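You operate a simulated robot arm through the tools that you are given. There is no shell and no other tool. Be economical: measure what you need, move in short steps, check, and stop when the job is done.

You run a simulated two-armed robot. Do the job below in one go: nothing can be reset, and whatever is moved stays where it is left.

JOB
Take the purple packet from the top of the steel bench and leave it on the short bench. Screw the lid back on the jar. Fetch the duster and set it on the green cover. Put the tin labelled "grease" from the top of the steel bench on the low shelf of the short bench. Put the empty spool on the short bench away on the middle board of the steel shelf. Put the 20 mm staple coil from the inside of the padded bin on the shop counter and the 12 mm staple coil on the felt mat. Pull the left locker door open. The order is free. Set down upright: tin.

It is judged by the outcome, as a careful person would: the job done as asked, and still so three seconds after it is handed in. It fails if anything else is knocked over, pushed out of place, dropped, spilled or broken. Lids that push on must go on centred and level and be pressed home; caps that screw on are set level and turned clockwise until they are tight.

ROBOT AND FRAMES
Two 7-joint arms with fingered hands on one trunk, on a base that drives. Base frame: it is fixed to the floor where the robot stands at the start and does not move with it; the origin is under the middle of the robot, x ahead of it, y to its left, z up; the surface under the hand at the start is at about z = 0.8. Readings come in m, rad, newtons and seconds.
The left shoulder is at the start at [0.07, 0.142, 1.114], the right one opposite. With the tool pointing down near the work surface each hand reaches from about 0.42 to 0.8 m from the robot's upright axis, wherever it stands, measured 20 degrees to its own side. Places, roughly: duster (5x8x4 cm) [2.9, -1, 1.6]; empty spool [2.75, 2, 1]; felt mat (17x18 cm) [-2.18, -4.26, 0.74]; green cover (17x9x1 cm) [2.9, 0.3, 0.9]; jar [1, 4.5, 0.75]; left locker door [-4.6, 4, 1]; low shelf of the short bench [2.9, 1.6, 0.2]; middle board of the steel shelf [-5.1, -0.5, 0.5]; packet [0.5, 0, 0.75]; shop counter [-4.1, -8.7, 0.8]; short bench [2.8, 1.6, 0.9]; staple coil [-4.75, -4.25, 0.75]; tin [1, 0, 0.75]. Payload 3.6 kg a hand.
The TCP of each hand is the grasp point between the finger pads, 0.025 m short of the fingertips. In the tool frame z runs along the fingers and y along their closing line. The gripper opens to 0.088 m. The gripper's body begins 0.029 m behind the TCP. The gripper is a hand of 5 fingers: y runs from the thumb to the fingers, the wrist lies at [-0.013, -0.097, -0.162] in the tool frame.
Orientation is told as [roll, pitch, yaw] about the base's x, y, z axes, in that order, counted from this pose: with the fingers straight down and the wrist toward the robot, the tool's x, y and z point along [0, 1, 0], [1, 0, 0] and [0, 0, -1] of the base frame.

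CONTROLS
- The arms move only by the tool send_rows. It takes "left_targets", "right_targets" or both (then of equal length, played together; a hand with none holds still); each is a list of rows, each a list of 2 entries, a list of its own where there are three numbers: the shift along the base's x, y, z in cm, then the turn, a rotation vector about the base's x, y, z in rad. In form: [[[dx, dy, dz], [ax, ay, az]], ...]. A call has 1 to 10 rows; each row shifts and turns the commanded pose from where the row before left it. A row lasts 0.2 s, in which the tool goes at most 0.05 m and 0.15 rad; a call with a longer step from one row to the next is refused whole. A pose out of reach is approached as far as the arm can. The call stops where the force on the tool passes 40 N (or 10 N more than at its start, if that is more) or the arm is blocked; 0.2 s more then pass. In this call time passes only in rows, and 0.2 s behind the last. The reply holds the time, the measured pose of the TCP, the force on the tool along the base axes, the opening and the grip force, in the units named above and with some noise, with the torque about the TCP (base axes, N m) and any sound that the robot's microphone picked up.
- Cameras (640 x 400 px; columns grow to the right, rows downward): "scene" is now at [0.1433, 0.0149, 1.3345]; the picture's right is [0.07, -1.00, 0.00], its down [-0.67, -0.05, -0.74] and it looks along [0.74, 0.05, -0.68] (base axes); focal length 256 px, centre (320, 200). "left" rides on the left gripper at [-0.059, -0.079, -0.105] in its tool frame; the picture's right is [-0.73, -0.32, 0.61], its down [0.62, -0.68, 0.38] and it looks along [0.29, 0.66, 0.70] (tool axes); focal length 234 px, centre (320, 200). "right" rides on the right gripper at [0.059, -0.079, -0.105] in its tool frame; the picture's right is [-0.73, 0.32, -0.61], its down [-0.62, -0.68, 0.38] and it looks along [-0.29, 0.66, 0.70] (tool axes); focal length 234 px, centre (320, 200). There is no depth. A picture from a camera that has moved, and an enlarged one, comes with that camera's place and axes in the base frame and with its lens. The place of the scene camera against the robot may be out by one fixed shift of up to 0.018 m in any direction.
- grab_frame(camera): a new picture of that camera. The clock stands still meanwhile.
- lift_body(by): slides the trunk up (or, below 0, down) by that many m; the arms and the scene camera ride with it, the base frame stays. It gives what a move gives, with no picture.
- base_move(legs): drives the robot by 1 to 6 legs, each [ahead, left, turn to the left] in m, m and rad, along the robot's own axes; the way and the turn of a leg run together, so that a leg with both is an arc; at most 1.5 m and 3.142 rad a leg. The arms and the cameras ride along, it lands a little off, and it stops where it bumps. It gives what a move gives.
- set_fingers(index, middle, ring, little, thumb_bend, thumb_turn, hand): sets how far each is bent, from 0 (flat) to 1 (curled in); at 0.3 the hand is open as for a grip, at 0.7 the pads meet at the TCP. One left out holds its place. A second passes; each finger stops where it meets its share of the squeeze, and holds until it gets a number again. It is the only way to open and close the hand. It gives what a move gives, with no picture; readings hold the bend of each and the force on index, middle, ring, little, thumb and palm. thumb_turn goes from beside the hand (0) to across from the fingers (1), as for a grip.
- head_to(pan, tilt): turns the head with the scene camera to pan (to the left, within 1.501 rad either way) and tilt (down, from -0.506 to 1.204), counted from straight ahead of the robot. It gives what a move gives.
- enlarge(camera, box): a new picture of the part [left, top, right, bottom] of that camera's present view, enlarged. The clock stands still meanwhile.
- close_job(): hands the job in; it is judged then, once.

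Work in short steps. Places have to be worked out from the pictures, the camera data and where the tool is seen: move nearer, look again, correct. Check each grasp and each placing, and mend what went wrong. You have 207 turns and 190 pictures in all, those below and enlarged ones among them. Open the grippers and draw the arms clear of the work before you hand the job in, unless the task says otherwise.

The tools are called after "Request:" as a command line: name --argument value ..., lists and objects as JSON in quotes. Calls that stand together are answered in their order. send_rows: Moves the arms, as the interface text tells. Its arguments: {"type":"object","properties":{"left_targets":{"type":"array"},"right_targets":{"type":"array"}},"required":[]} The other tools are called the same way: lift_body (by) slides the trunk up or down; set_fingers (index, middle, ring, little, thumb_bend, thumb_turn, hand) moves the fingers one by one; base_move (legs) drives the base; head_to (pan, tilt) turns the head that bears the scene camera; grab_frame (camera) takes a picture; enlarge (camera, box) takes an enlarged picture of a part of a camera's view; close_job () hands the job in.

At the start:

```text
t: 0.0
left_ee_pos: [0.4074, 0.2535, 1.0458]
left_orientation: [0.001, 0.0, 0.0]
left_force: [0.7, 0.3, 0.3]
left_wrist_torque: [-0.02, 0.02, -0.03]
left_gripper_width: 0.0879
left_grip_force: 0.0
left_shape: jaw
left_bend: [0.3, 0.3, 0.3, 0.3, 0.3, 0.98]
left_finger forces: [0.0, 0.0, 0.1, 0.0, 0.0, 0.0]
right_ee_pos: [0.5607, -0.0959, 1.1025]
right_orientation: [0.0, 0.002, 0.0]
right_force: [-0.6, 0.1, -0.1]
right_wrist_torque: [-0.03, 0.0, 0.0]
right_gripper_width: 0.0876
right_grip_force: 0.0
right_shape: jaw
right_bend: [0.3, 0.3, 0.3, 0.3, 0.3, 0.98]
right_finger forces: [0.1, 0.0, 0.0, 0.0, 0.1, 0.1]
trunk travel left (down, up): [-0.65, 0.29]
robot x, y, heading: [-0.0001, -0.0008, -0.004]
head pan, tilt: [0.073, 0.742]
```

scene: 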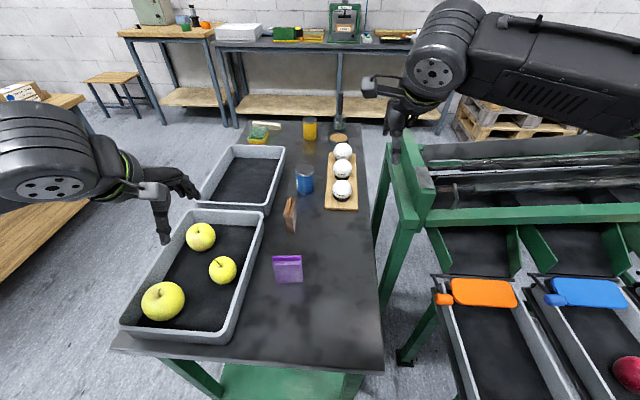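
right: 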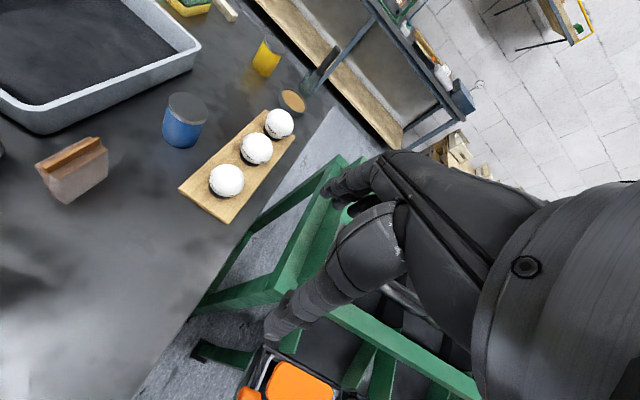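
left: 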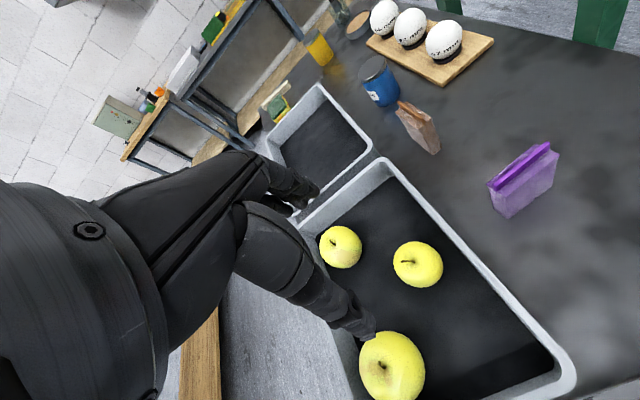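

I start by looking closer at the packet and the tins on the steel bench, to read labels and fix places.

Request:
enlarge --camera "scene" --box '[220, 100, 400, 300]'

Request:
enlarge --camera "left" --box '[280, 0, 580, 220]'

```text
2.00 times, centred on (310, 200) of scene
camera zoom: at [0.1433, 0.0149, 1.3345], right [0.07, -1.0, 0.0], down [-0.67, -0.05, -0.74], along [0.74, 0.05, -0.68], focal length 511 px, centre (340, 200)
```

zoom: 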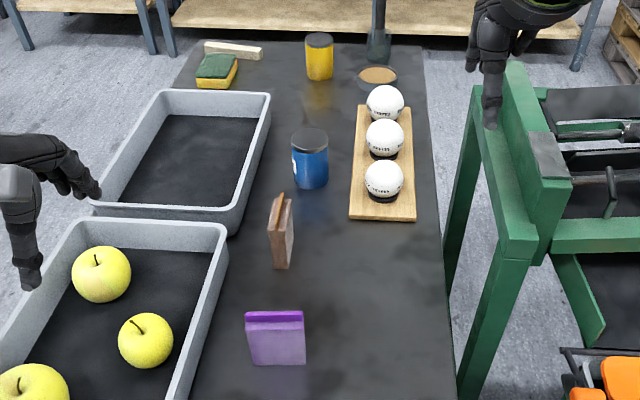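

```text
1.82 times, centred on (430, 110) of left
camera zoom: at [0.3287, 0.1964, 1.15], right [-0.32, -0.73, -0.61], down [-0.68, 0.62, -0.38], along [0.66, 0.29, -0.7], focal length 426 px, centre (120, 364)
```

zoom: 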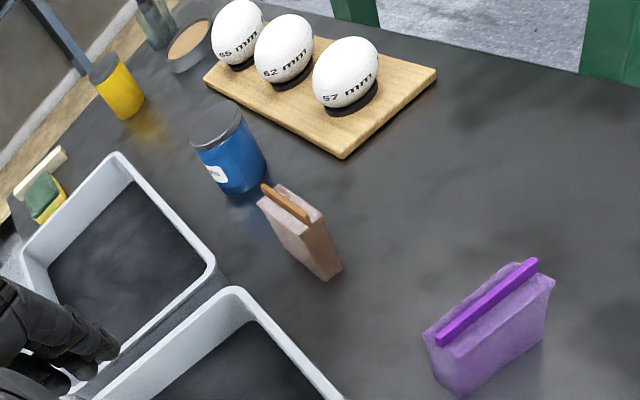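

The packet stands near [0.44, 0.10], top about 0.89, thin along x. I bring the left hand above it and look again.

Request:
send_rows --left_targets '[[[1, -4, 0], [0, 0, 0]], [[1, -4, -1], [0, 0, 0]], [[1, -4, -1], [0, 0, 0]], [[0, -3.2, -2], [0, 0, 0]]]'

Request:
grab_frame --camera "left"

Request:
grab_frame --camera "scene"

```text
t: 1.0
left_ee_pos: [0.4374, 0.1016, 1.0056]
left_orientation: [0.001, 0.002, 0.0]
left_force: [0.1, 0.2, 0.1]
left_wrist_torque: [0.01, 0.02, 0.01]
left_gripper_width: 0.0878
left_grip_force: 0.0
left_shape: jaw
left_bend: [0.3, 0.3, 0.3, 0.3, 0.3, 0.98]
left_finger forces: [0.1, 0.0, 0.0, 0.1, 0.1, 0.0]
right_ee_pos: [0.5614, -0.0961, 1.1019]
right_orientation: [0.002, 0.0, -0.002]
right_force: [0.9, -0.7, 0.4]
right_wrist_torque: [0.04, -0.02, 0.03]
right_gripper_width: 0.0874
right_grip_force: 0.1
right_shape: jaw
right_bend: [0.3, 0.3, 0.3, 0.3, 0.3, 0.98]
right_finger forces: [0.0, 0.0, 0.0, 0.0, 0.1, 0.1]
trunk travel left (down, up): [-0.65, 0.29]
robot x, y, heading: [0.005, 0.0005, 0.005]
head pan, tilt: [0.073, 0.742]
```

```text
184 pictures are left
camera left: at [0.359, 0.0423, 1.1094], right [-0.32, -0.73, -0.61], down [-0.68, 0.62, -0.38], along [0.66, 0.29, -0.7], focal length 234 px, centre (320, 200)
```

left: 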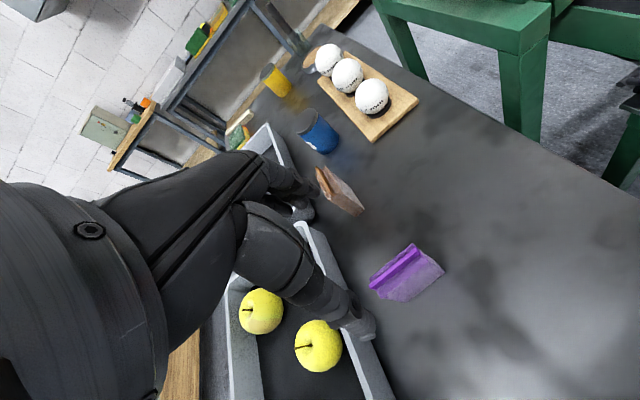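

```text
183 pictures are left
camera scene: at [0.1442, 0.0134, 1.3344], right [0.07, -1.0, 0.0], down [-0.67, -0.05, -0.74], along [0.73, 0.05, -0.68], focal length 256 px, centre (320, 200)
```

scene: 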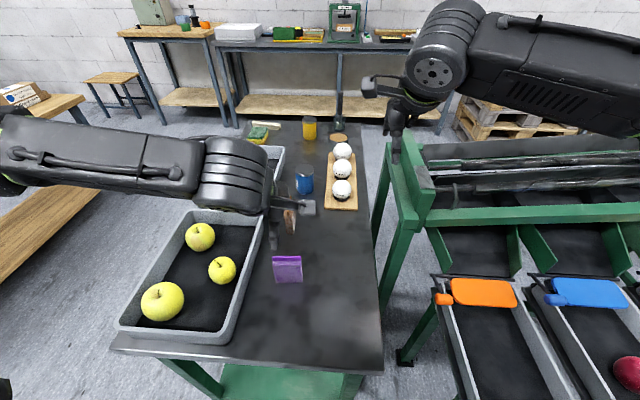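

Triangulating both hand views gives the seal top at about (0.443, 0.096, 0.875). I lower the hand around it.

Request:
send_rows --left_targets '[[[0.6, -0.5, -4], [0, 0, 0]], [[0, 0, -4], [0, 0, 0]], [[0, 0, -4], [0, 0, 0]], [[0, 0, -3], [0, 0, 0]]]'

Request:
grab_frame --camera "left"

Request:
enlarge --camera "scene" --box '[220, 180, 380, 300]'

```text
t: 2.0
left_ee_pos: [0.4441, 0.0957, 0.8541]
left_orientation: [-0.001, 0.002, 0.001]
left_force: [0.1, 0.2, 0.7]
left_wrist_torque: [0.0, 0.03, 0.0]
left_gripper_width: 0.0878
left_grip_force: 0.0
left_shape: jaw
left_bend: [0.3, 0.3, 0.3, 0.3, 0.3, 0.98]
left_finger forces: [0.0, 0.0, 0.0, 0.1, 0.0, 0.0]
right_ee_pos: [0.5615, -0.095, 1.1005]
right_orientation: [0.001, -0.001, 0.0]
right_force: [-0.1, 0.1, 0.4]
right_wrist_torque: [0.04, 0.02, 0.0]
right_gripper_width: 0.0876
right_grip_force: 0.1
right_shape: jaw
right_bend: [0.3, 0.3, 0.3, 0.3, 0.3, 0.98]
right_finger forces: [0.1, 0.0, 0.1, 0.0, 0.0, 0.0]
trunk travel left (down, up): [-0.65, 0.29]
robot x, y, heading: [0.0025, 0.0041, 0.003]
head pan, tilt: [0.073, 0.742]
```

```text
182 pictures are left
camera left: at [0.3647, 0.0385, 0.9591], right [-0.32, -0.73, -0.61], down [-0.68, 0.62, -0.38], along [0.66, 0.29, -0.7], focal length 234 px, centre (320, 200)
```

left: 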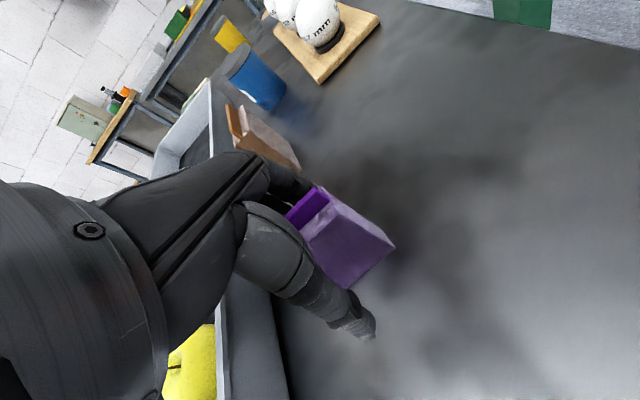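

```text
3.33 times, centred on (300, 240) of scene
camera zoom: at [0.144, 0.015, 1.3345], right [0.07, -1.0, 0.0], down [-0.67, -0.05, -0.74], along [0.74, 0.05, -0.68], focal length 852 px, centre (387, 67)
```

zoom: 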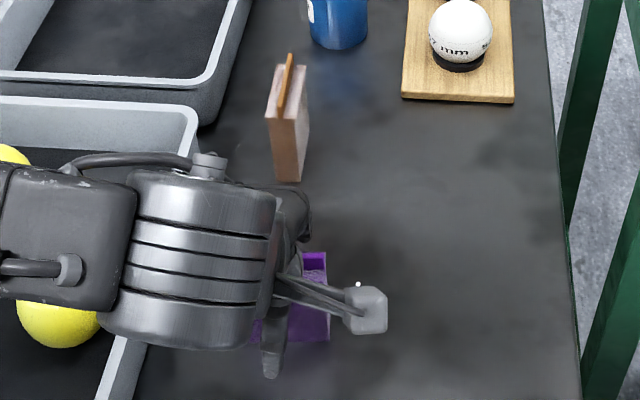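

The packet lies between thumb and fingers. I close gently.

Request:
set_fingers --hand "left" --index 0.58 --middle 0.58 --ring 0.58 --little 0.58 --thumb_bend 0.58

```text
t: 3.0
left_ee_pos: [0.444, 0.0965, 0.8554]
left_orientation: [0.001, -0.001, 0.0]
left_force: [-0.2, -0.4, 0.3]
left_wrist_torque: [0.0, -0.04, -0.01]
left_gripper_width: 0.0272
left_grip_force: 0.1
left_shape: fingers
left_bend: [0.57, 0.57, 0.57, 0.57, 0.56, 0.98]
left_finger forces: [0.1, 0.1, 0.0, 0.0, 0.2, 0.0]
right_ee_pos: [0.5618, -0.0947, 1.1023]
right_orientation: [0.0, -0.001, 0.0]
right_force: [0.3, 0.1, 0.1]
right_wrist_torque: [-0.01, 0.01, 0.02]
right_gripper_width: 0.0878
right_grip_force: 0.0
right_shape: jaw
right_bend: [0.3, 0.3, 0.3, 0.3, 0.3, 0.98]
right_finger forces: [0.0, 0.1, 0.0, 0.0, 0.1, 0.0]
trunk travel left (down, up): [-0.65, 0.29]
robot x, y, heading: [0.0054, 0.0004, -0.001]
head pan, tilt: [0.073, 0.742]
```

No contact yet at 2.7 cm; I close further.

Request:
set_fingers --hand "left" --index 0.64 --middle 0.64 --ring 0.64 --little 0.64 --thumb_bend 0.64

Request:
grab_frame --camera "left"

```text
t: 4.0
left_ee_pos: [0.4426, 0.095, 0.8553]
left_orientation: [0.0, 0.0, 0.001]
left_force: [0.0, 0.9, 0.4]
left_wrist_torque: [-0.02, 0.01, -0.03]
left_gripper_width: 0.019
left_grip_force: 2.5
left_shape: fingers
left_bend: [0.61, 0.63, 0.64, 0.64, 0.6, 0.97]
left_finger forces: [1.5, 0.9, 0.0, 0.0, 2.5, 0.0]
right_ee_pos: [0.5604, -0.0952, 1.1024]
right_orientation: [0.001, 0.0, -0.001]
right_force: [0.6, -0.5, 0.7]
right_wrist_torque: [0.0, -0.02, 0.0]
right_gripper_width: 0.0878
right_grip_force: 0.1
right_shape: jaw
right_bend: [0.3, 0.3, 0.3, 0.3, 0.3, 0.98]
right_finger forces: [0.0, 0.0, 0.0, 0.1, 0.1, 0.0]
trunk travel left (down, up): [-0.65, 0.29]
robot x, y, heading: [-0.0004, -0.0036, -0.005]
head pan, tilt: [0.073, 0.742]
```

```text
180 pictures are left
camera left: at [0.3645, 0.0385, 0.9596], right [-0.32, -0.73, -0.61], down [-0.68, 0.62, -0.38], along [0.66, 0.29, -0.7], focal length 234 px, centre (320, 200)
```

left: 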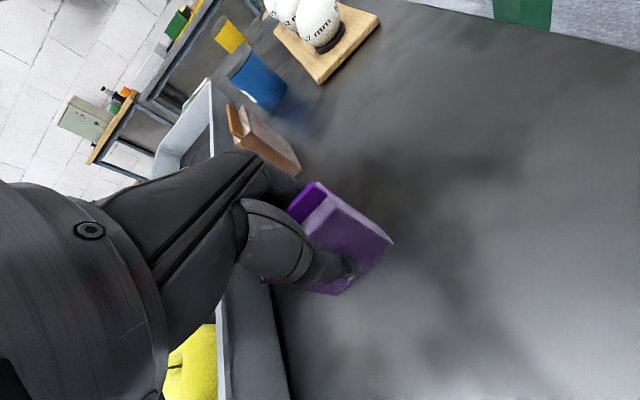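

Thumb, index and middle hold it lightly; I firm up a bit and lift.

Request:
set_fingers --hand "left" --index 0.66 --middle 0.67 --thumb_bend 0.65

Request:
send_rows --left_targets '[[[0, 0, 2], [0, 0, 0]], [[0, 0, 4], [0, 0, 0]], [[0, 0, 5], [0, 0, 0]], [[0, 0, 5], [0, 0, 0]], [[0, 0, 5], [0, 0, 0]]]'

Request:
grab_frame --camera "left"

```text
t: 5.0
left_ee_pos: [0.4422, 0.096, 0.8545]
left_orientation: [0.0, 0.0, 0.0]
left_force: [-0.3, 0.3, 0.7]
left_wrist_torque: [0.01, -0.03, -0.01]
left_gripper_width: 0.0185
left_grip_force: 3.6
left_shape: fingers
left_bend: [0.62, 0.65, 0.64, 0.64, 0.6, 0.97]
left_finger forces: [2.2, 1.7, 0.0, 0.1, 3.8, 0.1]
right_ee_pos: [0.5608, -0.0957, 1.1016]
right_orientation: [0.0, 0.001, 0.0]
right_force: [-0.6, 0.5, 0.2]
right_wrist_torque: [0.0, -0.01, 0.01]
right_gripper_width: 0.0876
right_grip_force: 0.0
right_shape: jaw
right_bend: [0.3, 0.3, 0.3, 0.3, 0.3, 0.98]
right_finger forces: [0.1, 0.0, 0.0, 0.0, 0.0, 0.0]
trunk travel left (down, up): [-0.65, 0.29]
robot x, y, heading: [-0.0002, -0.0021, 0.0]
head pan, tilt: [0.073, 0.742]
```

```text
t: 6.2
left_ee_pos: [0.4433, 0.0972, 1.0654]
left_orientation: [0.002, 0.0, 0.001]
left_force: [-0.2, 0.1, -0.6]
left_wrist_torque: [0.0, 0.03, 0.02]
left_gripper_width: 0.0188
left_grip_force: 3.5
left_shape: fingers
left_bend: [0.62, 0.65, 0.64, 0.64, 0.6, 0.97]
left_finger forces: [2.2, 1.6, 0.0, 0.0, 3.8, 0.0]
right_ee_pos: [0.5588, -0.0947, 1.102]
right_orientation: [0.0, 0.0, -0.001]
right_force: [-0.3, 0.2, -0.4]
right_wrist_torque: [0.0, -0.04, 0.01]
right_gripper_width: 0.0877
right_grip_force: 0.0
right_shape: jaw
right_bend: [0.3, 0.3, 0.3, 0.3, 0.3, 0.98]
right_finger forces: [0.0, 0.0, 0.0, 0.1, 0.1, 0.0]
trunk travel left (down, up): [-0.65, 0.29]
robot x, y, heading: [-0.0023, -0.0014, 0.003]
head pan, tilt: [0.073, 0.742]
```

```text
179 pictures are left
camera left: at [0.3643, 0.0392, 1.1696], right [-0.32, -0.73, -0.61], down [-0.68, 0.62, -0.38], along [0.66, 0.29, -0.7], focal length 234 px, centre (320, 200)
```

left: 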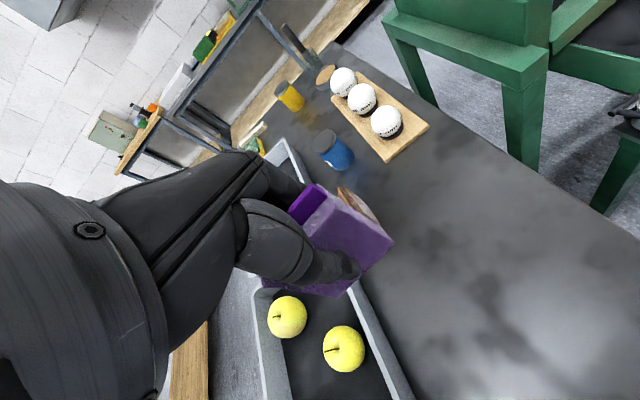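

The packet is up. Now I read the tin labels.

Request:
enlarge --camera "left" --box '[260, 60, 380, 180]'

Request:
enlarge --camera "right" --box '[140, 20, 320, 160]'

Request:
enlarge --camera "scene" --box '[270, 105, 370, 205]'

```text
3.33 times, centred on (320, 120) of left
camera zoom: at [0.3643, 0.0392, 1.1696], right [-0.32, -0.73, -0.61], down [-0.68, 0.62, -0.38], along [0.66, 0.29, -0.7], focal length 781 px, centre (320, 467)
```

zoom: 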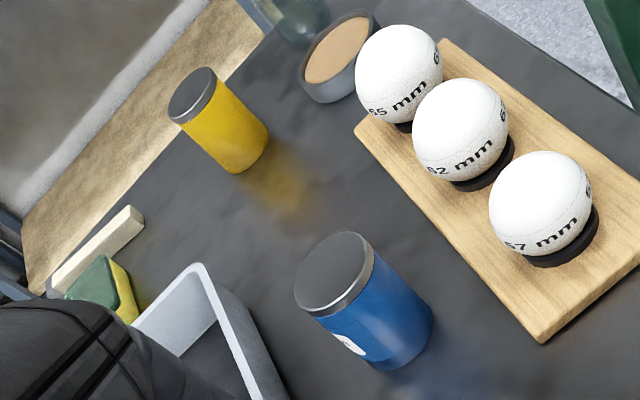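

```text
2.86 times, centred on (230, 90) of right
camera zoom: at [0.4813, -0.037, 1.2077], right [0.32, -0.73, 0.61], down [-0.68, -0.62, -0.38], along [0.66, -0.29, -0.7], focal length 669 px, centre (577, 514)
```

zoom: 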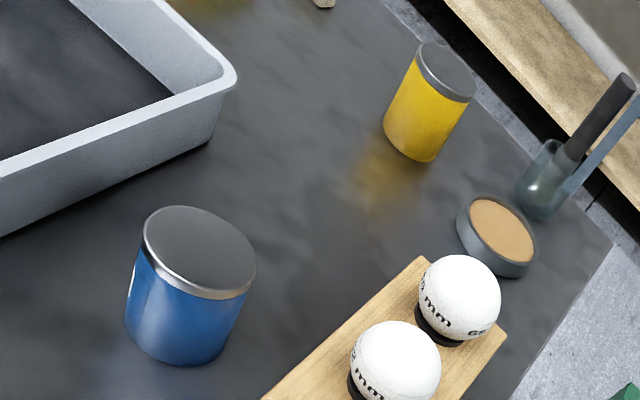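

```text
4.00 times, centred on (320, 155) of scene
camera zoom: at [0.1423, 0.0144, 1.3345], right [0.07, -1.0, 0.0], down [-0.67, -0.05, -0.74], along [0.74, 0.05, -0.67], focal length 1022 px, centre (320, 380)
```

zoom: 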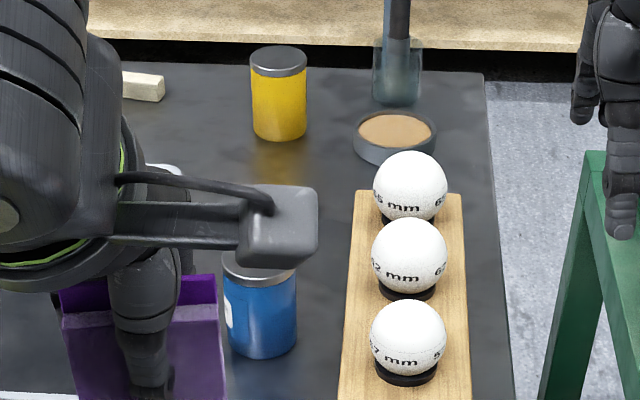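

Labels face to the left (+y). I turn the left hand (holding the packet) by about −90° and out to the left so that its camera sees the label sides.

Request:
send_rows --left_targets '[[[2, 3, 0], [0, 0, -0.15]], [[2, 3, 0], [0, 0, -0.15]], [[2, 3, 0], [0, 0, -0.15]], [[2, 3, 0], [0, 0, -0.15]], [[2, 3, 0], [0, 0, -0.15]], [[2, 3, 0], [0, 0, -0.15]], [[2, 3, 0], [0, 0, -0.15]], [[2, 3, 0], [0, 0, -0.15]], [[2, 3, 0], [0, 0, -0.15]], [[2, 3, 0], [0, 0, -0.15]]]'

Request:
grab_frame --camera "left"

```text
t: 8.4
left_ee_pos: [0.5702, 0.3457, 1.0253]
left_orientation: [0.01, 0.001, -1.494]
left_force: [0.1, -0.3, -0.3]
left_wrist_torque: [0.01, -0.02, 0.0]
left_gripper_width: 0.0181
left_grip_force: 3.7
left_shape: fingers
left_bend: [0.62, 0.65, 0.64, 0.64, 0.6, 0.97]
left_finger forces: [2.2, 1.6, 0.0, 0.0, 3.7, 0.0]
left hand out of reach, approached as far as the arm can: row 9, 10
right_ee_pos: [0.5616, -0.0927, 1.1034]
right_orientation: [-0.001, 0.001, -0.001]
right_force: [0.0, 0.0, -0.5]
right_wrist_torque: [0.0, 0.01, -0.01]
right_gripper_width: 0.088
right_grip_force: 0.1
right_shape: jaw
right_bend: [0.3, 0.3, 0.3, 0.3, 0.3, 0.98]
right_finger forces: [0.0, 0.0, 0.0, 0.0, 0.0, 0.0]
trunk travel left (down, up): [-0.65, 0.29]
robot x, y, heading: [0.0007, 0.0002, -0.002]
head pan, tilt: [0.073, 0.742]
```

```text
175 pictures are left
camera left: at [0.5044, 0.4205, 1.1293], right [-0.74, 0.27, -0.61], down [0.57, 0.73, -0.38], along [0.35, -0.63, -0.69], focal length 234 px, centre (320, 200)
```

left: 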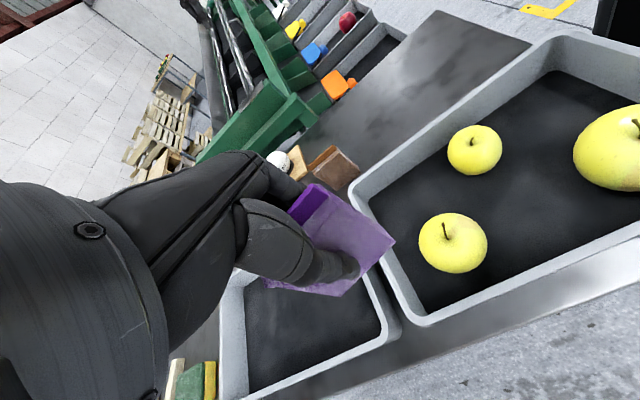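

The hand itself hides the tin. I turn back part of the way so the tin shows beside the fingers.

Request:
send_rows --left_targets '[[[0, 1, 0], [0, 0, 0.15]], [[0, 1, 1], [0, 0, 0.15]], [[0, 1, 2], [0, 0, 0.15]], [[0, 1, 2], [0, 0, 0.15]]]'

Request:
grab_frame --camera "left"

```text
t: 9.4
left_ee_pos: [0.5692, 0.3838, 1.0744]
left_orientation: [0.001, 0.0, -0.895]
left_force: [-0.6, 0.2, -1.2]
left_wrist_torque: [0.01, 0.03, -0.01]
left_gripper_width: 0.0179
left_grip_force: 3.3
left_shape: fingers
left_bend: [0.62, 0.65, 0.64, 0.64, 0.6, 0.97]
left_finger forces: [2.0, 1.4, 0.0, 0.0, 3.4, 0.1]
right_ee_pos: [0.5608, -0.0935, 1.102]
right_orientation: [0.0, -0.002, 0.001]
right_force: [0.1, -0.6, 0.6]
right_wrist_torque: [0.01, -0.01, 0.02]
right_gripper_width: 0.0877
right_grip_force: 0.1
right_shape: jaw
right_bend: [0.3, 0.3, 0.3, 0.3, 0.3, 0.98]
right_finger forces: [0.0, 0.0, 0.0, 0.0, 0.0, 0.1]
trunk travel left (down, up): [-0.65, 0.29]
robot x, y, heading: [-0.0023, -0.0014, -0.002]
head pan, tilt: [0.073, 0.742]
```

```text
174 pictures are left
camera left: at [0.4746, 0.4097, 1.179], right [-0.77, -0.2, -0.61], down [0.06, 0.92, -0.38], along [0.64, -0.33, -0.7], focal length 234 px, centre (320, 200)
```

left: 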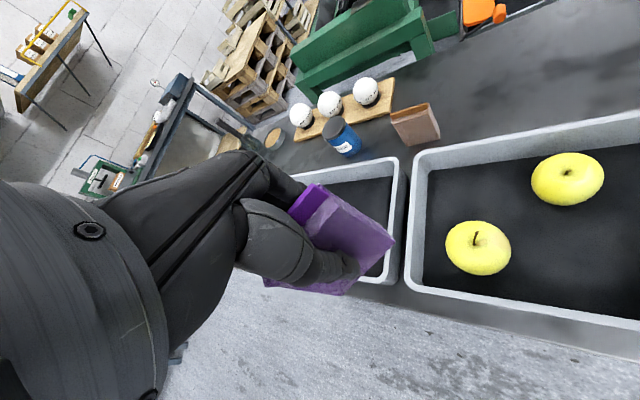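

Now the label on the blue tin is in view; I enlarge it.

Request:
enlarge --camera "left" --box '[312, 110, 372, 165]'

Request:
grab_frame --camera "scene"

```text
7.27 times, centred on (342, 138) of left
camera zoom: at [0.4746, 0.4097, 1.179], right [-0.77, -0.2, -0.61], down [0.06, 0.92, -0.38], along [0.64, -0.33, -0.7], focal length 1703 px, centre (160, 654)
```

zoom: 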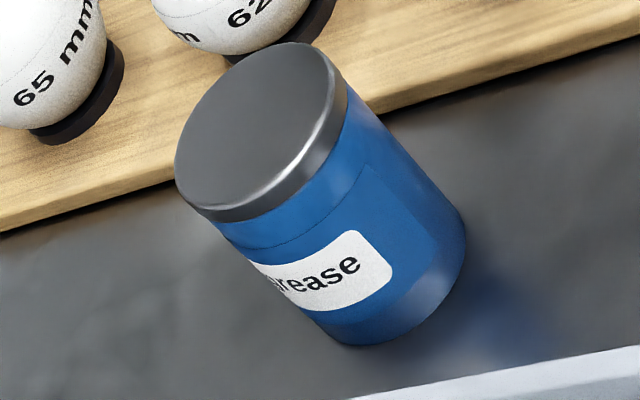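

```text
172 pictures are left
camera scene: at [0.143, 0.0158, 1.3345], right [0.07, -1.0, 0.0], down [-0.67, -0.05, -0.74], along [0.74, 0.05, -0.68], focal length 256 px, centre (320, 200)
```

scene: 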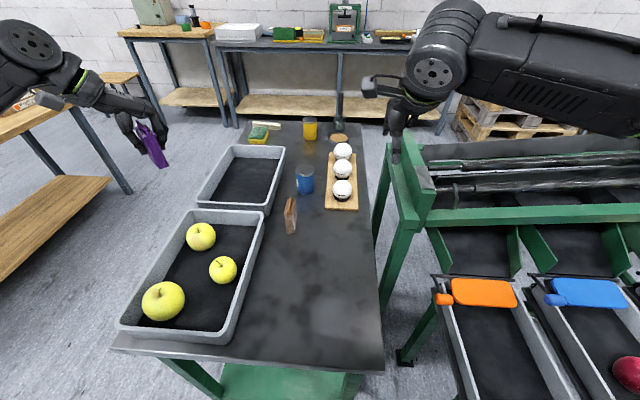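

The blue tin reads "grease", at about (0.762, 0.104), top near 0.885. I turn the base left a little so that the right hand reaches it well.

Request:
base_move --legs '[[0, 0, 0.4]]'

Request:
head_to --pan -0.25 --tilt 0.65

Request:
grab_frame --camera "scene"

Request:
grab_frame --camera "right"

```text
t: 11.0
left_ee_pos: [0.3763, 0.5754, 1.0751]
left_orientation: [0.0, 0.001, -0.497]
left_force: [-0.3, -0.1, -0.6]
left_wrist_torque: [-0.01, -0.01, 0.03]
left_gripper_width: 0.0177
left_grip_force: 3.1
left_shape: fingers
left_bend: [0.62, 0.65, 0.64, 0.64, 0.6, 0.97]
left_finger forces: [2.0, 1.3, 0.0, 0.0, 3.5, 0.0]
right_ee_pos: [0.5526, 0.1315, 1.1012]
right_orientation: [-0.001, 0.001, 0.4]
right_force: [-0.3, -0.2, 0.5]
right_wrist_torque: [-0.03, 0.04, 0.0]
right_gripper_width: 0.0878
right_grip_force: 0.0
right_shape: jaw
right_bend: [0.3, 0.3, 0.3, 0.3, 0.3, 0.98]
right_finger forces: [0.1, 0.0, 0.0, 0.1, 0.0, 0.0]
trunk travel left (down, up): [-0.65, 0.29]
robot x, y, heading: [0.0005, -0.0017, 0.397]
head pan, tilt: [0.073, 0.742]
```

```text
t: 11.8
left_ee_pos: [0.3765, 0.5746, 1.0745]
left_orientation: [0.0, -0.001, -0.498]
left_force: [-0.1, 0.3, -0.6]
left_wrist_torque: [0.0, 0.0, -0.01]
left_gripper_width: 0.0179
left_grip_force: 3.5
left_shape: fingers
left_bend: [0.62, 0.65, 0.64, 0.64, 0.6, 0.97]
left_finger forces: [2.0, 1.5, 0.0, 0.0, 3.4, 0.0]
right_ee_pos: [0.5532, 0.132, 1.1016]
right_orientation: [0.001, -0.001, 0.403]
right_force: [0.0, 0.4, 0.1]
right_wrist_torque: [-0.03, 0.01, 0.0]
right_gripper_width: 0.0878
right_grip_force: 0.0
right_shape: jaw
right_bend: [0.3, 0.3, 0.3, 0.3, 0.3, 0.98]
right_finger forces: [0.1, 0.0, 0.0, 0.0, 0.0, 0.1]
trunk travel left (down, up): [-0.65, 0.29]
robot x, y, heading: [-0.001, 0.0012, 0.397]
head pan, tilt: [-0.25, 0.649]
```

```text
171 pictures are left
camera scene: at [0.1422, 0.0417, 1.3423], right [0.15, -0.99, 0.0], down [-0.6, -0.09, -0.8], along [0.79, 0.12, -0.6], focal length 256 px, centre (320, 200)
```

scene: 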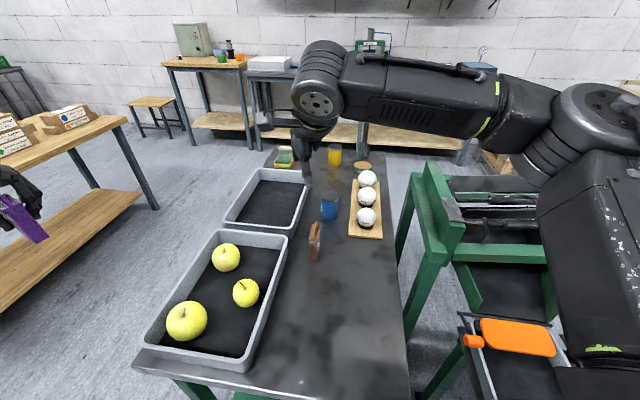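

```text
170 pictures are left
camera right: at [0.4585, 0.1545, 1.2073], right [0.58, -0.54, 0.61], down [-0.38, -0.84, -0.38], along [0.72, -0.01, -0.7], focal length 234 px, centre (320, 200)
```

right: 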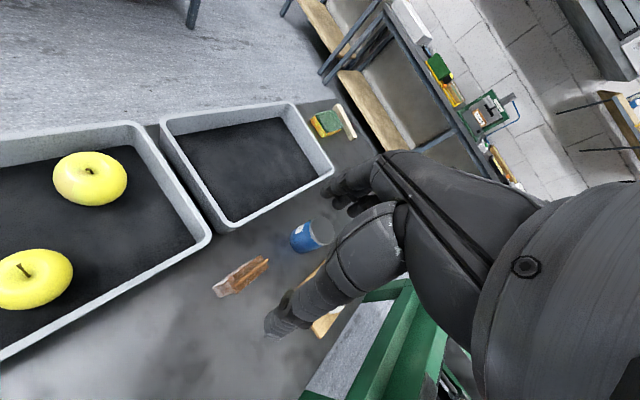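

From the right camera the tin is near (0.75, 0.105). I go above it.

Request:
send_rows --right_targets '[[[5, -0.7, -1], [0, 0, 0]], [[4.9, -0.7, -1], [0, 0, 0]], [[4.9, -0.7, -1], [0, 0, 0]], [[4.9, -0.6, -1], [0, 0, 0]], [[0, 0, -4], [0, 0, 0]]]'

Request:
grab_frame --camera "right"

Request:
enlarge --camera "scene" --box '[250, 120, 410, 260]'

```text
refused: row 1 steps farther than a row can; nothing moved
```

```text
169 pictures are left
camera right: at [0.4585, 0.1545, 1.2073], right [0.58, -0.54, 0.61], down [-0.38, -0.84, -0.38], along [0.72, -0.01, -0.7], focal length 234 px, centre (320, 200)
```

right: 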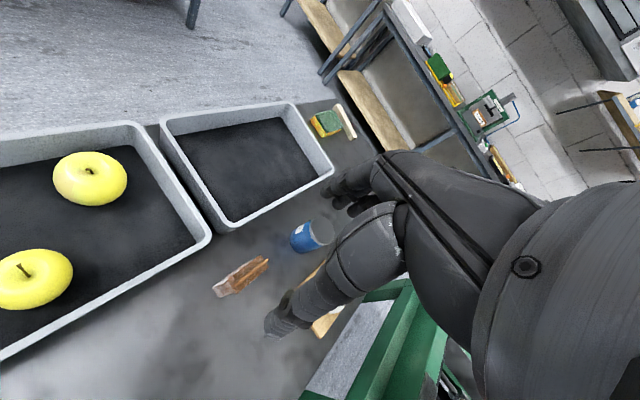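

```text
2.86 times, centred on (330, 190) of scene
camera zoom: at [0.1422, 0.0417, 1.3423], right [0.15, -0.99, 0.0], down [-0.6, -0.09, -0.8], along [0.79, 0.12, -0.6], focal length 730 px, centre (291, 229)
```

zoom: 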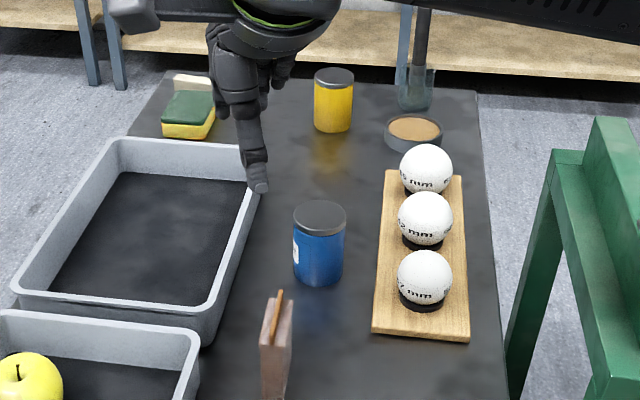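

Step a touch too long; I resend with shorter rows.

Request:
send_rows --right_targets '[[[4, -0.6, -1], [0, 0, 0]], [[4, -0.6, -1], [0, 0, 0]], [[4, -0.5, -1], [0, 0, 0]], [[4, -0.5, -1], [0, 0, 0]], [[4, -0.5, -2], [0, 0, 0]], [[0, 0, -4], [0, 0, 0]]]'

Request:
grab_frame --camera "right"

Request:
enlarge --camera "scene" --box '[250, 120, 410, 260]'

```text
t: 13.2
left_ee_pos: [0.3764, 0.5742, 1.0743]
left_orientation: [-0.001, 0.003, -0.496]
left_force: [-0.3, -0.5, -0.2]
left_wrist_torque: [0.03, -0.01, -0.01]
left_gripper_width: 0.0178
left_grip_force: 3.9
left_shape: fingers
left_bend: [0.62, 0.65, 0.64, 0.64, 0.6, 0.97]
left_finger forces: [1.9, 1.4, 0.0, 0.0, 3.4, 0.1]
right_ee_pos: [0.7534, 0.1044, 0.9992]
right_orientation: [0.001, 0.001, 0.402]
right_force: [0.8, -0.7, -0.9]
right_wrist_torque: [-0.02, 0.0, 0.02]
right_gripper_width: 0.0878
right_grip_force: 0.0
right_shape: jaw
right_bend: [0.3, 0.3, 0.3, 0.3, 0.3, 0.98]
right_finger forces: [0.0, 0.0, 0.0, 0.0, 0.0, 0.0]
trunk travel left (down, up): [-0.65, 0.29]
robot x, y, heading: [0.0001, 0.0, 0.397]
head pan, tilt: [-0.25, 0.649]
```

```text
167 pictures are left
camera right: at [0.6591, 0.1278, 1.1057], right [0.58, -0.54, 0.61], down [-0.38, -0.84, -0.38], along [0.72, -0.01, -0.7], focal length 234 px, centre (320, 200)
```

right: 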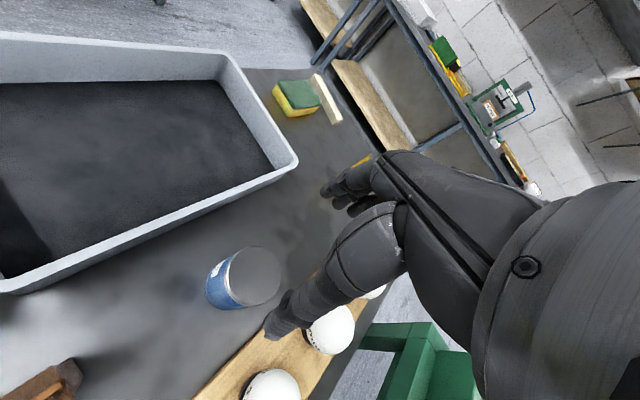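

```text
2.86 times, centred on (330, 190) of scene
camera zoom: at [0.1431, 0.0411, 1.3423], right [0.15, -0.99, 0.0], down [-0.6, -0.09, -0.8], along [0.79, 0.12, -0.61], focal length 730 px, centre (291, 229)
```

zoom: 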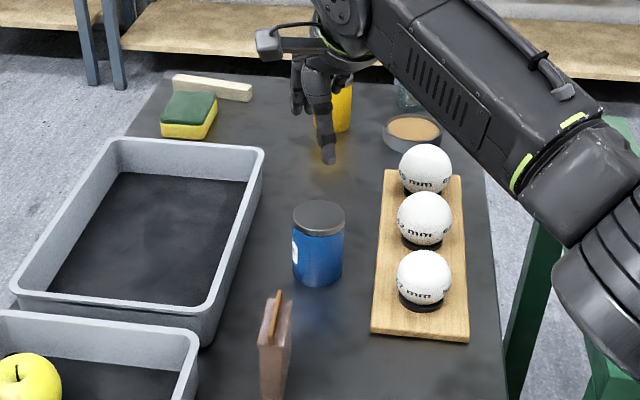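

I judge the tin axis at about (0.762, 0.100). I lower around it with force watched.

Request:
send_rows --right_targets '[[[0.9, -0.4, -4], [0, 0, 0]], [[0, 0, -4], [0, 0, 0]], [[0, 0, -3], [0, 0, 0]], [[0, 0, -2.5], [0, 0, 0]]]'

Request:
grab_frame --camera "right"

Request:
enlarge --camera "scene" --box '[250, 120, 410, 260]'

```text
t: 14.2
left_ee_pos: [0.3754, 0.574, 1.0738]
left_orientation: [0.001, -0.001, -0.496]
left_force: [0.2, -0.9, -0.2]
left_wrist_torque: [0.02, 0.0, -0.01]
left_gripper_width: 0.0177
left_grip_force: 3.6
left_shape: fingers
left_bend: [0.62, 0.65, 0.64, 0.64, 0.6, 0.97]
left_finger forces: [2.0, 1.4, 0.0, 0.0, 3.5, 0.0]
right_ee_pos: [0.7638, 0.1004, 0.8656]
right_orientation: [0.001, 0.001, 0.403]
right_force: [-1.2, -0.5, -0.1]
right_wrist_torque: [-0.04, 0.01, 0.0]
right_gripper_width: 0.0878
right_grip_force: 0.0
right_shape: jaw
right_bend: [0.3, 0.3, 0.3, 0.3, 0.3, 0.98]
right_finger forces: [0.0, 0.1, 0.0, 0.1, 0.3, 0.0]
trunk travel left (down, up): [-0.65, 0.29]
robot x, y, heading: [-0.0002, 0.0028, 0.405]
head pan, tilt: [-0.25, 0.649]
```

```text
165 pictures are left
camera right: at [0.6674, 0.124, 0.9721], right [0.58, -0.54, 0.61], down [-0.38, -0.84, -0.38], along [0.72, -0.01, -0.7], focal length 234 px, centre (320, 200)
```

right: 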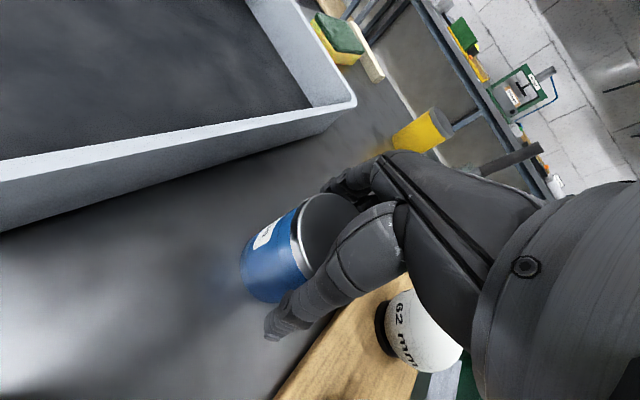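

```text
2.86 times, centred on (330, 190) of scene
camera zoom: at [0.1427, 0.0418, 1.3423], right [0.15, -0.99, 0.0], down [-0.6, -0.09, -0.8], along [0.79, 0.12, -0.61], focal length 730 px, centre (291, 229)
```

zoom: 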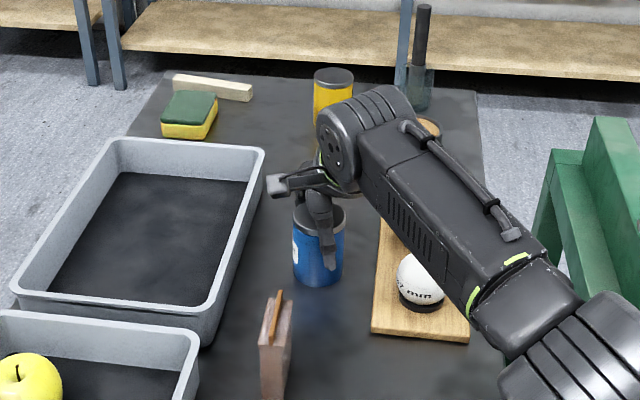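

The lid is about at TCP height, so I lower 2 cm more before gripping.

Request:
send_rows --right_targets '[[[0, 0, -1.2], [0, 0, 0]], [[0, 0, -1], [0, 0, 0]]]'

Request:
set_fingers --hand "right" --index 0.5 --middle 0.5 --ring 0.5 --little 0.5 --thumb_bend 0.5

```text
t: 14.8
left_ee_pos: [0.3728, 0.574, 1.0764]
left_orientation: [0.003, -0.002, -0.498]
left_force: [-0.1, -0.5, 0.0]
left_wrist_torque: [-0.01, -0.04, -0.01]
left_gripper_width: 0.0178
left_grip_force: 3.5
left_shape: fingers
left_bend: [0.62, 0.65, 0.64, 0.64, 0.6, 0.97]
left_finger forces: [2.1, 1.4, 0.0, 0.0, 3.5, 0.0]
right_ee_pos: [0.7624, 0.1003, 0.8483]
right_orientation: [0.0, -0.006, 0.401]
right_force: [1.4, 2.0, 14.9]
right_wrist_torque: [0.08, 0.01, -0.04]
right_gripper_width: 0.0879
right_grip_force: 0.1
right_shape: jaw
right_bend: [0.29, 0.3, 0.3, 0.3, 0.3, 0.97]
right_finger forces: [9.2, 0.0, 0.0, 0.0, 6.6, 0.1]
trunk travel left (down, up): [-0.65, 0.29]
robot x, y, heading: [-0.0002, 0.0037, 0.4]
head pan, tilt: [-0.25, 0.649]
```

```text
t: 15.8
left_ee_pos: [0.3726, 0.576, 1.0751]
left_orientation: [0.001, -0.003, -0.496]
left_force: [0.2, -0.6, -0.1]
left_wrist_torque: [0.01, -0.02, 0.02]
left_gripper_width: 0.0177
left_grip_force: 3.3
left_shape: fingers
left_bend: [0.62, 0.65, 0.64, 0.64, 0.6, 0.97]
left_finger forces: [2.0, 1.4, 0.1, 0.0, 3.5, 0.0]
right_ee_pos: [0.7609, 0.1016, 0.8477]
right_orientation: [-0.001, -0.005, 0.401]
right_force: [8.2, 6.5, 27.2]
right_wrist_torque: [-0.03, 0.1, 0.04]
right_gripper_width: 0.0659
right_grip_force: 30.8
right_shape: fingers
right_bend: [0.36, 0.48, 0.5, 0.5, 0.49, 0.97]
right_finger forces: [33.5, 2.1, 0.1, 0.0, 25.8, 0.0]
trunk travel left (down, up): [-0.65, 0.29]
robot x, y, heading: [-0.0002, 0.0045, 0.399]
head pan, tilt: [-0.25, 0.649]
```

There was upward contact force and now a hard squeeze between index and thumb; I look before doing anything more.

Request:
grab_frame --camera "right"

Request:
enlarge --camera "scene" --box '[280, 160, 380, 240]'

```text
163 pictures are left
camera right: at [0.6647, 0.1244, 0.9533], right [0.58, -0.54, 0.61], down [-0.38, -0.84, -0.39], along [0.72, -0.01, -0.69], focal length 234 px, centre (320, 200)
```

right: 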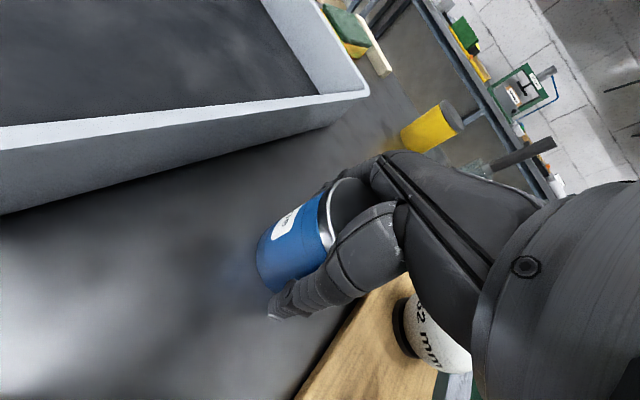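

```text
5.00 times, centred on (330, 200) of scene
camera zoom: at [0.1382, 0.0422, 1.3429], right [0.15, -0.99, 0.0], down [-0.6, -0.09, -0.8], along [0.79, 0.12, -0.6], focal length 1278 px, centre (270, 200)
```

zoom: 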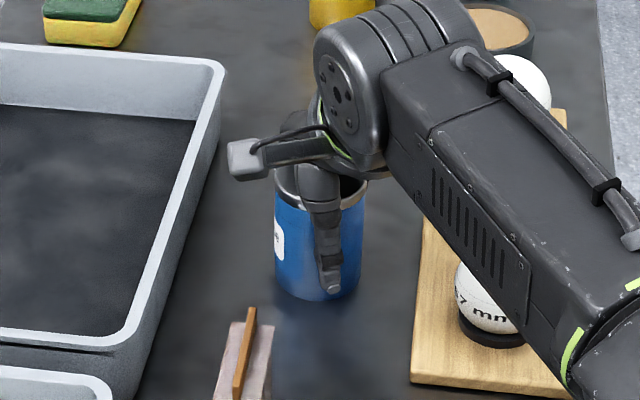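

Thumb and index hold the tin by its sides and it stands straight. I lift straight up slowly.

Request:
send_rows --right_targets '[[[0, 0, 0.7], [0, 0, 0]], [[0, 0, 1], [0, 0, 0]], [[0, 0, 2], [0, 0, 0]]]'

Request:
grab_frame --camera "right"

Request:
enlarge --camera "scene" --box '[280, 160, 380, 240]'

```text
t: 16.6
left_ee_pos: [0.3744, 0.5756, 1.0739]
left_orientation: [0.0, 0.0, -0.496]
left_force: [-0.3, -0.6, -0.5]
left_wrist_torque: [-0.01, 0.0, 0.01]
left_gripper_width: 0.0179
left_grip_force: 3.0
left_shape: fingers
left_bend: [0.62, 0.65, 0.64, 0.64, 0.6, 0.97]
left_finger forces: [2.0, 1.4, 0.0, 0.0, 3.4, 0.0]
right_ee_pos: [0.7608, 0.0988, 0.8816]
right_orientation: [-0.001, 0.002, 0.403]
right_force: [0.8, -0.1, -1.2]
right_wrist_torque: [-0.02, 0.0, -0.02]
right_gripper_width: 0.064
right_grip_force: 22.8
right_shape: fingers
right_bend: [0.38, 0.48, 0.5, 0.5, 0.49, 0.97]
right_finger forces: [21.2, 1.1, 0.1, 0.1, 23.3, 0.0]
trunk travel left (down, up): [-0.65, 0.29]
robot x, y, heading: [-0.0013, 0.0002, 0.401]
head pan, tilt: [-0.25, 0.649]
```

```text
161 pictures are left
camera right: at [0.6666, 0.123, 0.9873], right [0.58, -0.54, 0.61], down [-0.38, -0.84, -0.38], along [0.72, -0.01, -0.7], focal length 234 px, centre (320, 200)
```

right: 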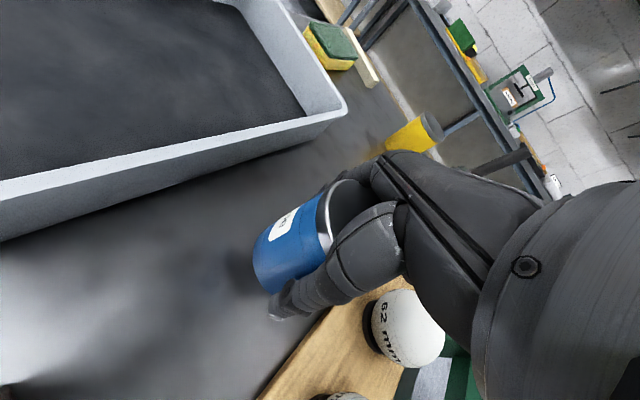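

```text
5.00 times, centred on (330, 200) of scene
camera zoom: at [0.1415, 0.0417, 1.3423], right [0.15, -0.99, 0.0], down [-0.6, -0.09, -0.8], along [0.79, 0.12, -0.6], focal length 1278 px, centre (270, 200)
```

zoom: 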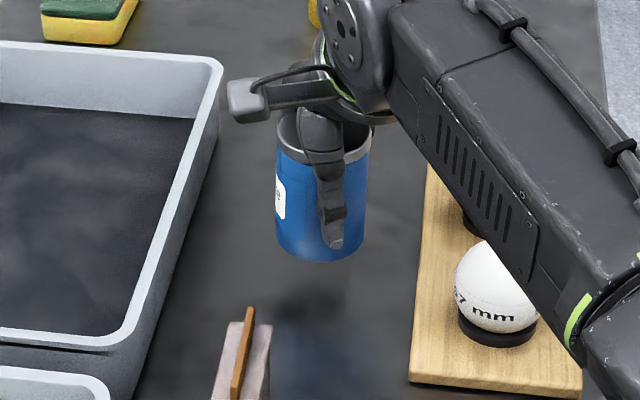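

Tin is held upright. I lift and tuck both arms in for the drive.

Request:
send_rows --left_targets '[[[-0.9, -2.8, 0], [0, 0, 0.15]], [[-0.9, -2.8, 0], [0, 0, 0.15]], [[-0.9, -2.8, 0], [0, 0, 0.15]], [[-0.9, -2.8, 0], [0, 0, 0.15]], [[-0.9, -2.8, 0], [0, 0, 0.15]], [[-0.9, -2.8, 0], [0, 0, 0.15]]]' --right_targets '[[[0, 0, 4], [0, 0, 0]], [[-3, 0, 3.5], [0, 0, 0]], [[-4.3, 0, 2], [0, 0, 0]], [[-4.5, 0, 2], [0, 0, 0]], [[-4.5, 0, 2], [0, 0, 0]], [[-4.5, 0, 2], [0, 0, 0]]]'

Request:
head_to --pan 0.6 --tilt 0.5

Request:
grab_frame --camera "scene"

```text
t: 18.0
left_ee_pos: [0.3188, 0.4057, 1.075]
left_orientation: [0.001, -0.001, 0.403]
left_force: [0.2, 0.7, -1.3]
left_wrist_torque: [0.05, -0.02, 0.03]
left_gripper_width: 0.0179
left_grip_force: 3.7
left_shape: fingers
left_bend: [0.62, 0.65, 0.64, 0.64, 0.6, 0.97]
left_finger forces: [2.0, 1.4, 0.0, 0.0, 3.4, 0.0]
right_ee_pos: [0.5529, 0.0974, 1.0395]
right_orientation: [0.001, 0.001, 0.398]
right_force: [0.2, -0.2, -1.9]
right_wrist_torque: [0.01, -0.04, 0.0]
right_gripper_width: 0.0618
right_grip_force: 20.5
right_shape: fingers
right_bend: [0.4, 0.48, 0.5, 0.5, 0.49, 0.97]
right_finger forces: [19.2, 1.3, 0.0, 0.0, 21.5, 0.0]
trunk travel left (down, up): [-0.65, 0.29]
robot x, y, heading: [-0.0003, -0.0003, 0.398]
head pan, tilt: [-0.25, 0.649]
```

```text
t: 19.2
left_ee_pos: [0.3224, 0.4062, 1.0736]
left_orientation: [0.0, 0.001, 0.402]
left_force: [0.4, 0.3, -0.8]
left_wrist_torque: [-0.02, -0.03, 0.0]
left_gripper_width: 0.018
left_grip_force: 3.0
left_shape: fingers
left_bend: [0.62, 0.65, 0.64, 0.64, 0.6, 0.97]
left_finger forces: [2.0, 1.4, 0.1, 0.0, 3.4, 0.0]
right_ee_pos: [0.5568, 0.1004, 1.0383]
right_orientation: [-0.001, 0.0, 0.403]
right_force: [0.0, 0.6, -0.6]
right_wrist_torque: [0.01, 0.01, 0.01]
right_gripper_width: 0.0613
right_grip_force: 21.5
right_shape: fingers
right_bend: [0.4, 0.48, 0.5, 0.5, 0.49, 0.97]
right_finger forces: [19.1, 1.3, 0.0, 0.0, 21.4, 0.0]
trunk travel left (down, up): [-0.65, 0.29]
robot x, y, heading: [0.0015, -0.003, 0.4]
head pan, tilt: [0.6, 0.499]
```

```text
159 pictures are left
camera scene: at [0.1058, 0.1052, 1.3556], right [0.84, -0.54, 0.0], down [-0.26, -0.4, -0.88], along [0.47, 0.74, -0.48], focal length 256 px, centre (320, 200)
```

scene: 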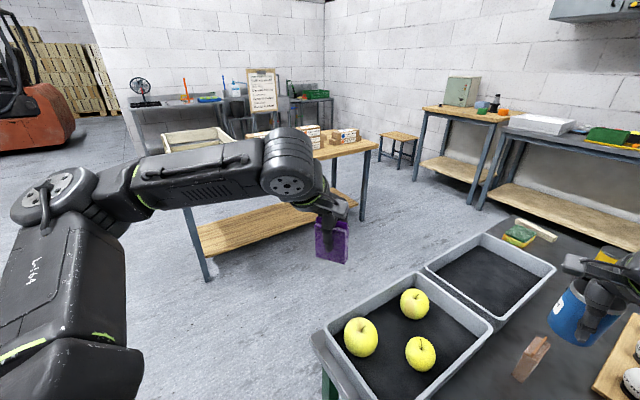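

Clear corridor at y≈0.95 between the steel bench and the left bench. I turn straight, strafe left, and drive ahead towards the short bench.

Request:
base_move --legs '[[0, 0, -0.4], [0, 0.93, 0], [1.5, 0, 0], [0.2, 0.5, 0]]'

Request:
head_to --pan 0 --tilt 0.45

Request:
grab_frame --camera "scene"

```text
t: 34.6
left_ee_pos: [2.1597, 1.6052, 1.0758]
left_orientation: [-0.002, -0.002, -0.028]
left_force: [-0.9, 1.0, -0.4]
left_wrist_torque: [-0.05, 0.0, 0.0]
left_gripper_width: 0.0177
left_grip_force: 3.3
left_shape: fingers
left_bend: [0.63, 0.65, 0.64, 0.64, 0.6, 0.97]
left_finger forces: [1.9, 1.3, 0.0, 0.1, 3.3, 0.0]
right_ee_pos: [2.244, 1.2294, 1.0392]
right_orientation: [-0.003, -0.001, -0.031]
right_force: [1.1, 0.6, -1.0]
right_wrist_torque: [-0.01, 0.02, -0.01]
right_gripper_width: 0.0608
right_grip_force: 20.1
right_shape: fingers
right_bend: [0.4, 0.48, 0.5, 0.5, 0.49, 0.97]
right_finger forces: [18.7, 1.1, 0.0, 0.0, 20.7, 0.0]
trunk travel left (down, up): [-0.65, 0.29]
robot x, y, heading: [1.7003, 1.3668, -0.035]
head pan, tilt: [0.6, 0.499]
stopped in leg 4: the robot was blocked; the commanded pose is now the measured one
```

```text
t: 35.6
left_ee_pos: [2.1627, 1.6018, 1.0755]
left_orientation: [0.001, 0.0, -0.029]
left_force: [1.2, 0.4, -1.3]
left_wrist_torque: [0.04, 0.01, 0.0]
left_gripper_width: 0.018
left_grip_force: 3.1
left_shape: fingers
left_bend: [0.63, 0.65, 0.64, 0.64, 0.6, 0.97]
left_finger forces: [1.9, 1.3, 0.1, 0.0, 3.4, 0.0]
right_ee_pos: [2.2459, 1.2278, 1.0382]
right_orientation: [0.001, 0.001, -0.031]
right_force: [-0.2, -0.1, -1.5]
right_wrist_torque: [0.0, -0.01, -0.01]
right_gripper_width: 0.0612
right_grip_force: 19.9
right_shape: fingers
right_bend: [0.4, 0.48, 0.5, 0.5, 0.49, 0.97]
right_finger forces: [18.6, 1.1, 0.0, 0.0, 20.8, 0.1]
trunk travel left (down, up): [-0.65, 0.29]
robot x, y, heading: [1.7027, 1.3681, -0.03]
head pan, tilt: [0.0, 0.45]
```

```text
158 pictures are left
camera scene: at [1.8522, 1.373, 1.3602], right [-0.03, -1.0, 0.0], down [-0.43, 0.01, -0.9], along [0.9, -0.03, -0.44], focal length 256 px, centre (320, 200)
```

scene: 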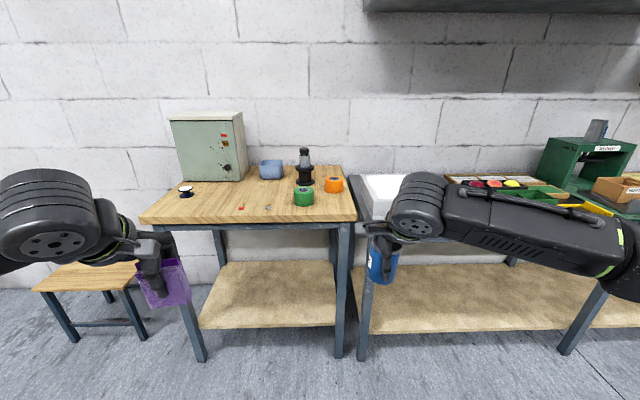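

The base brushed the left bench end and stopped; the way on is ahead. I zoom in on the short bench to identify the spool and free area.

Request:
enlarge --camera "scene" --box '[130, 100, 370, 250]'

```text
2.67 times, centred on (250, 175) of scene
camera zoom: at [1.8522, 1.373, 1.3602], right [-0.03, -1.0, 0.0], down [-0.43, 0.01, -0.9], along [0.9, -0.03, -0.44], focal length 682 px, centre (507, 267)
```

zoom: 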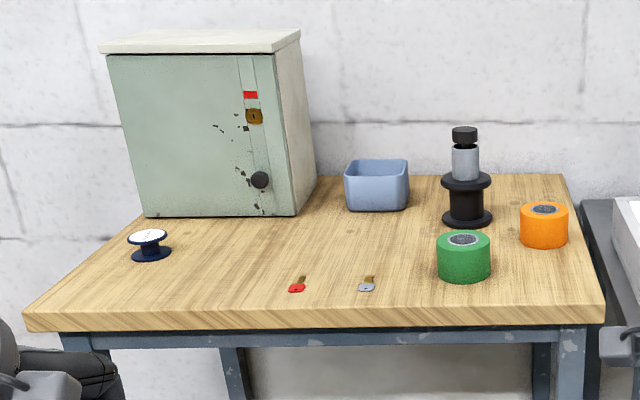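

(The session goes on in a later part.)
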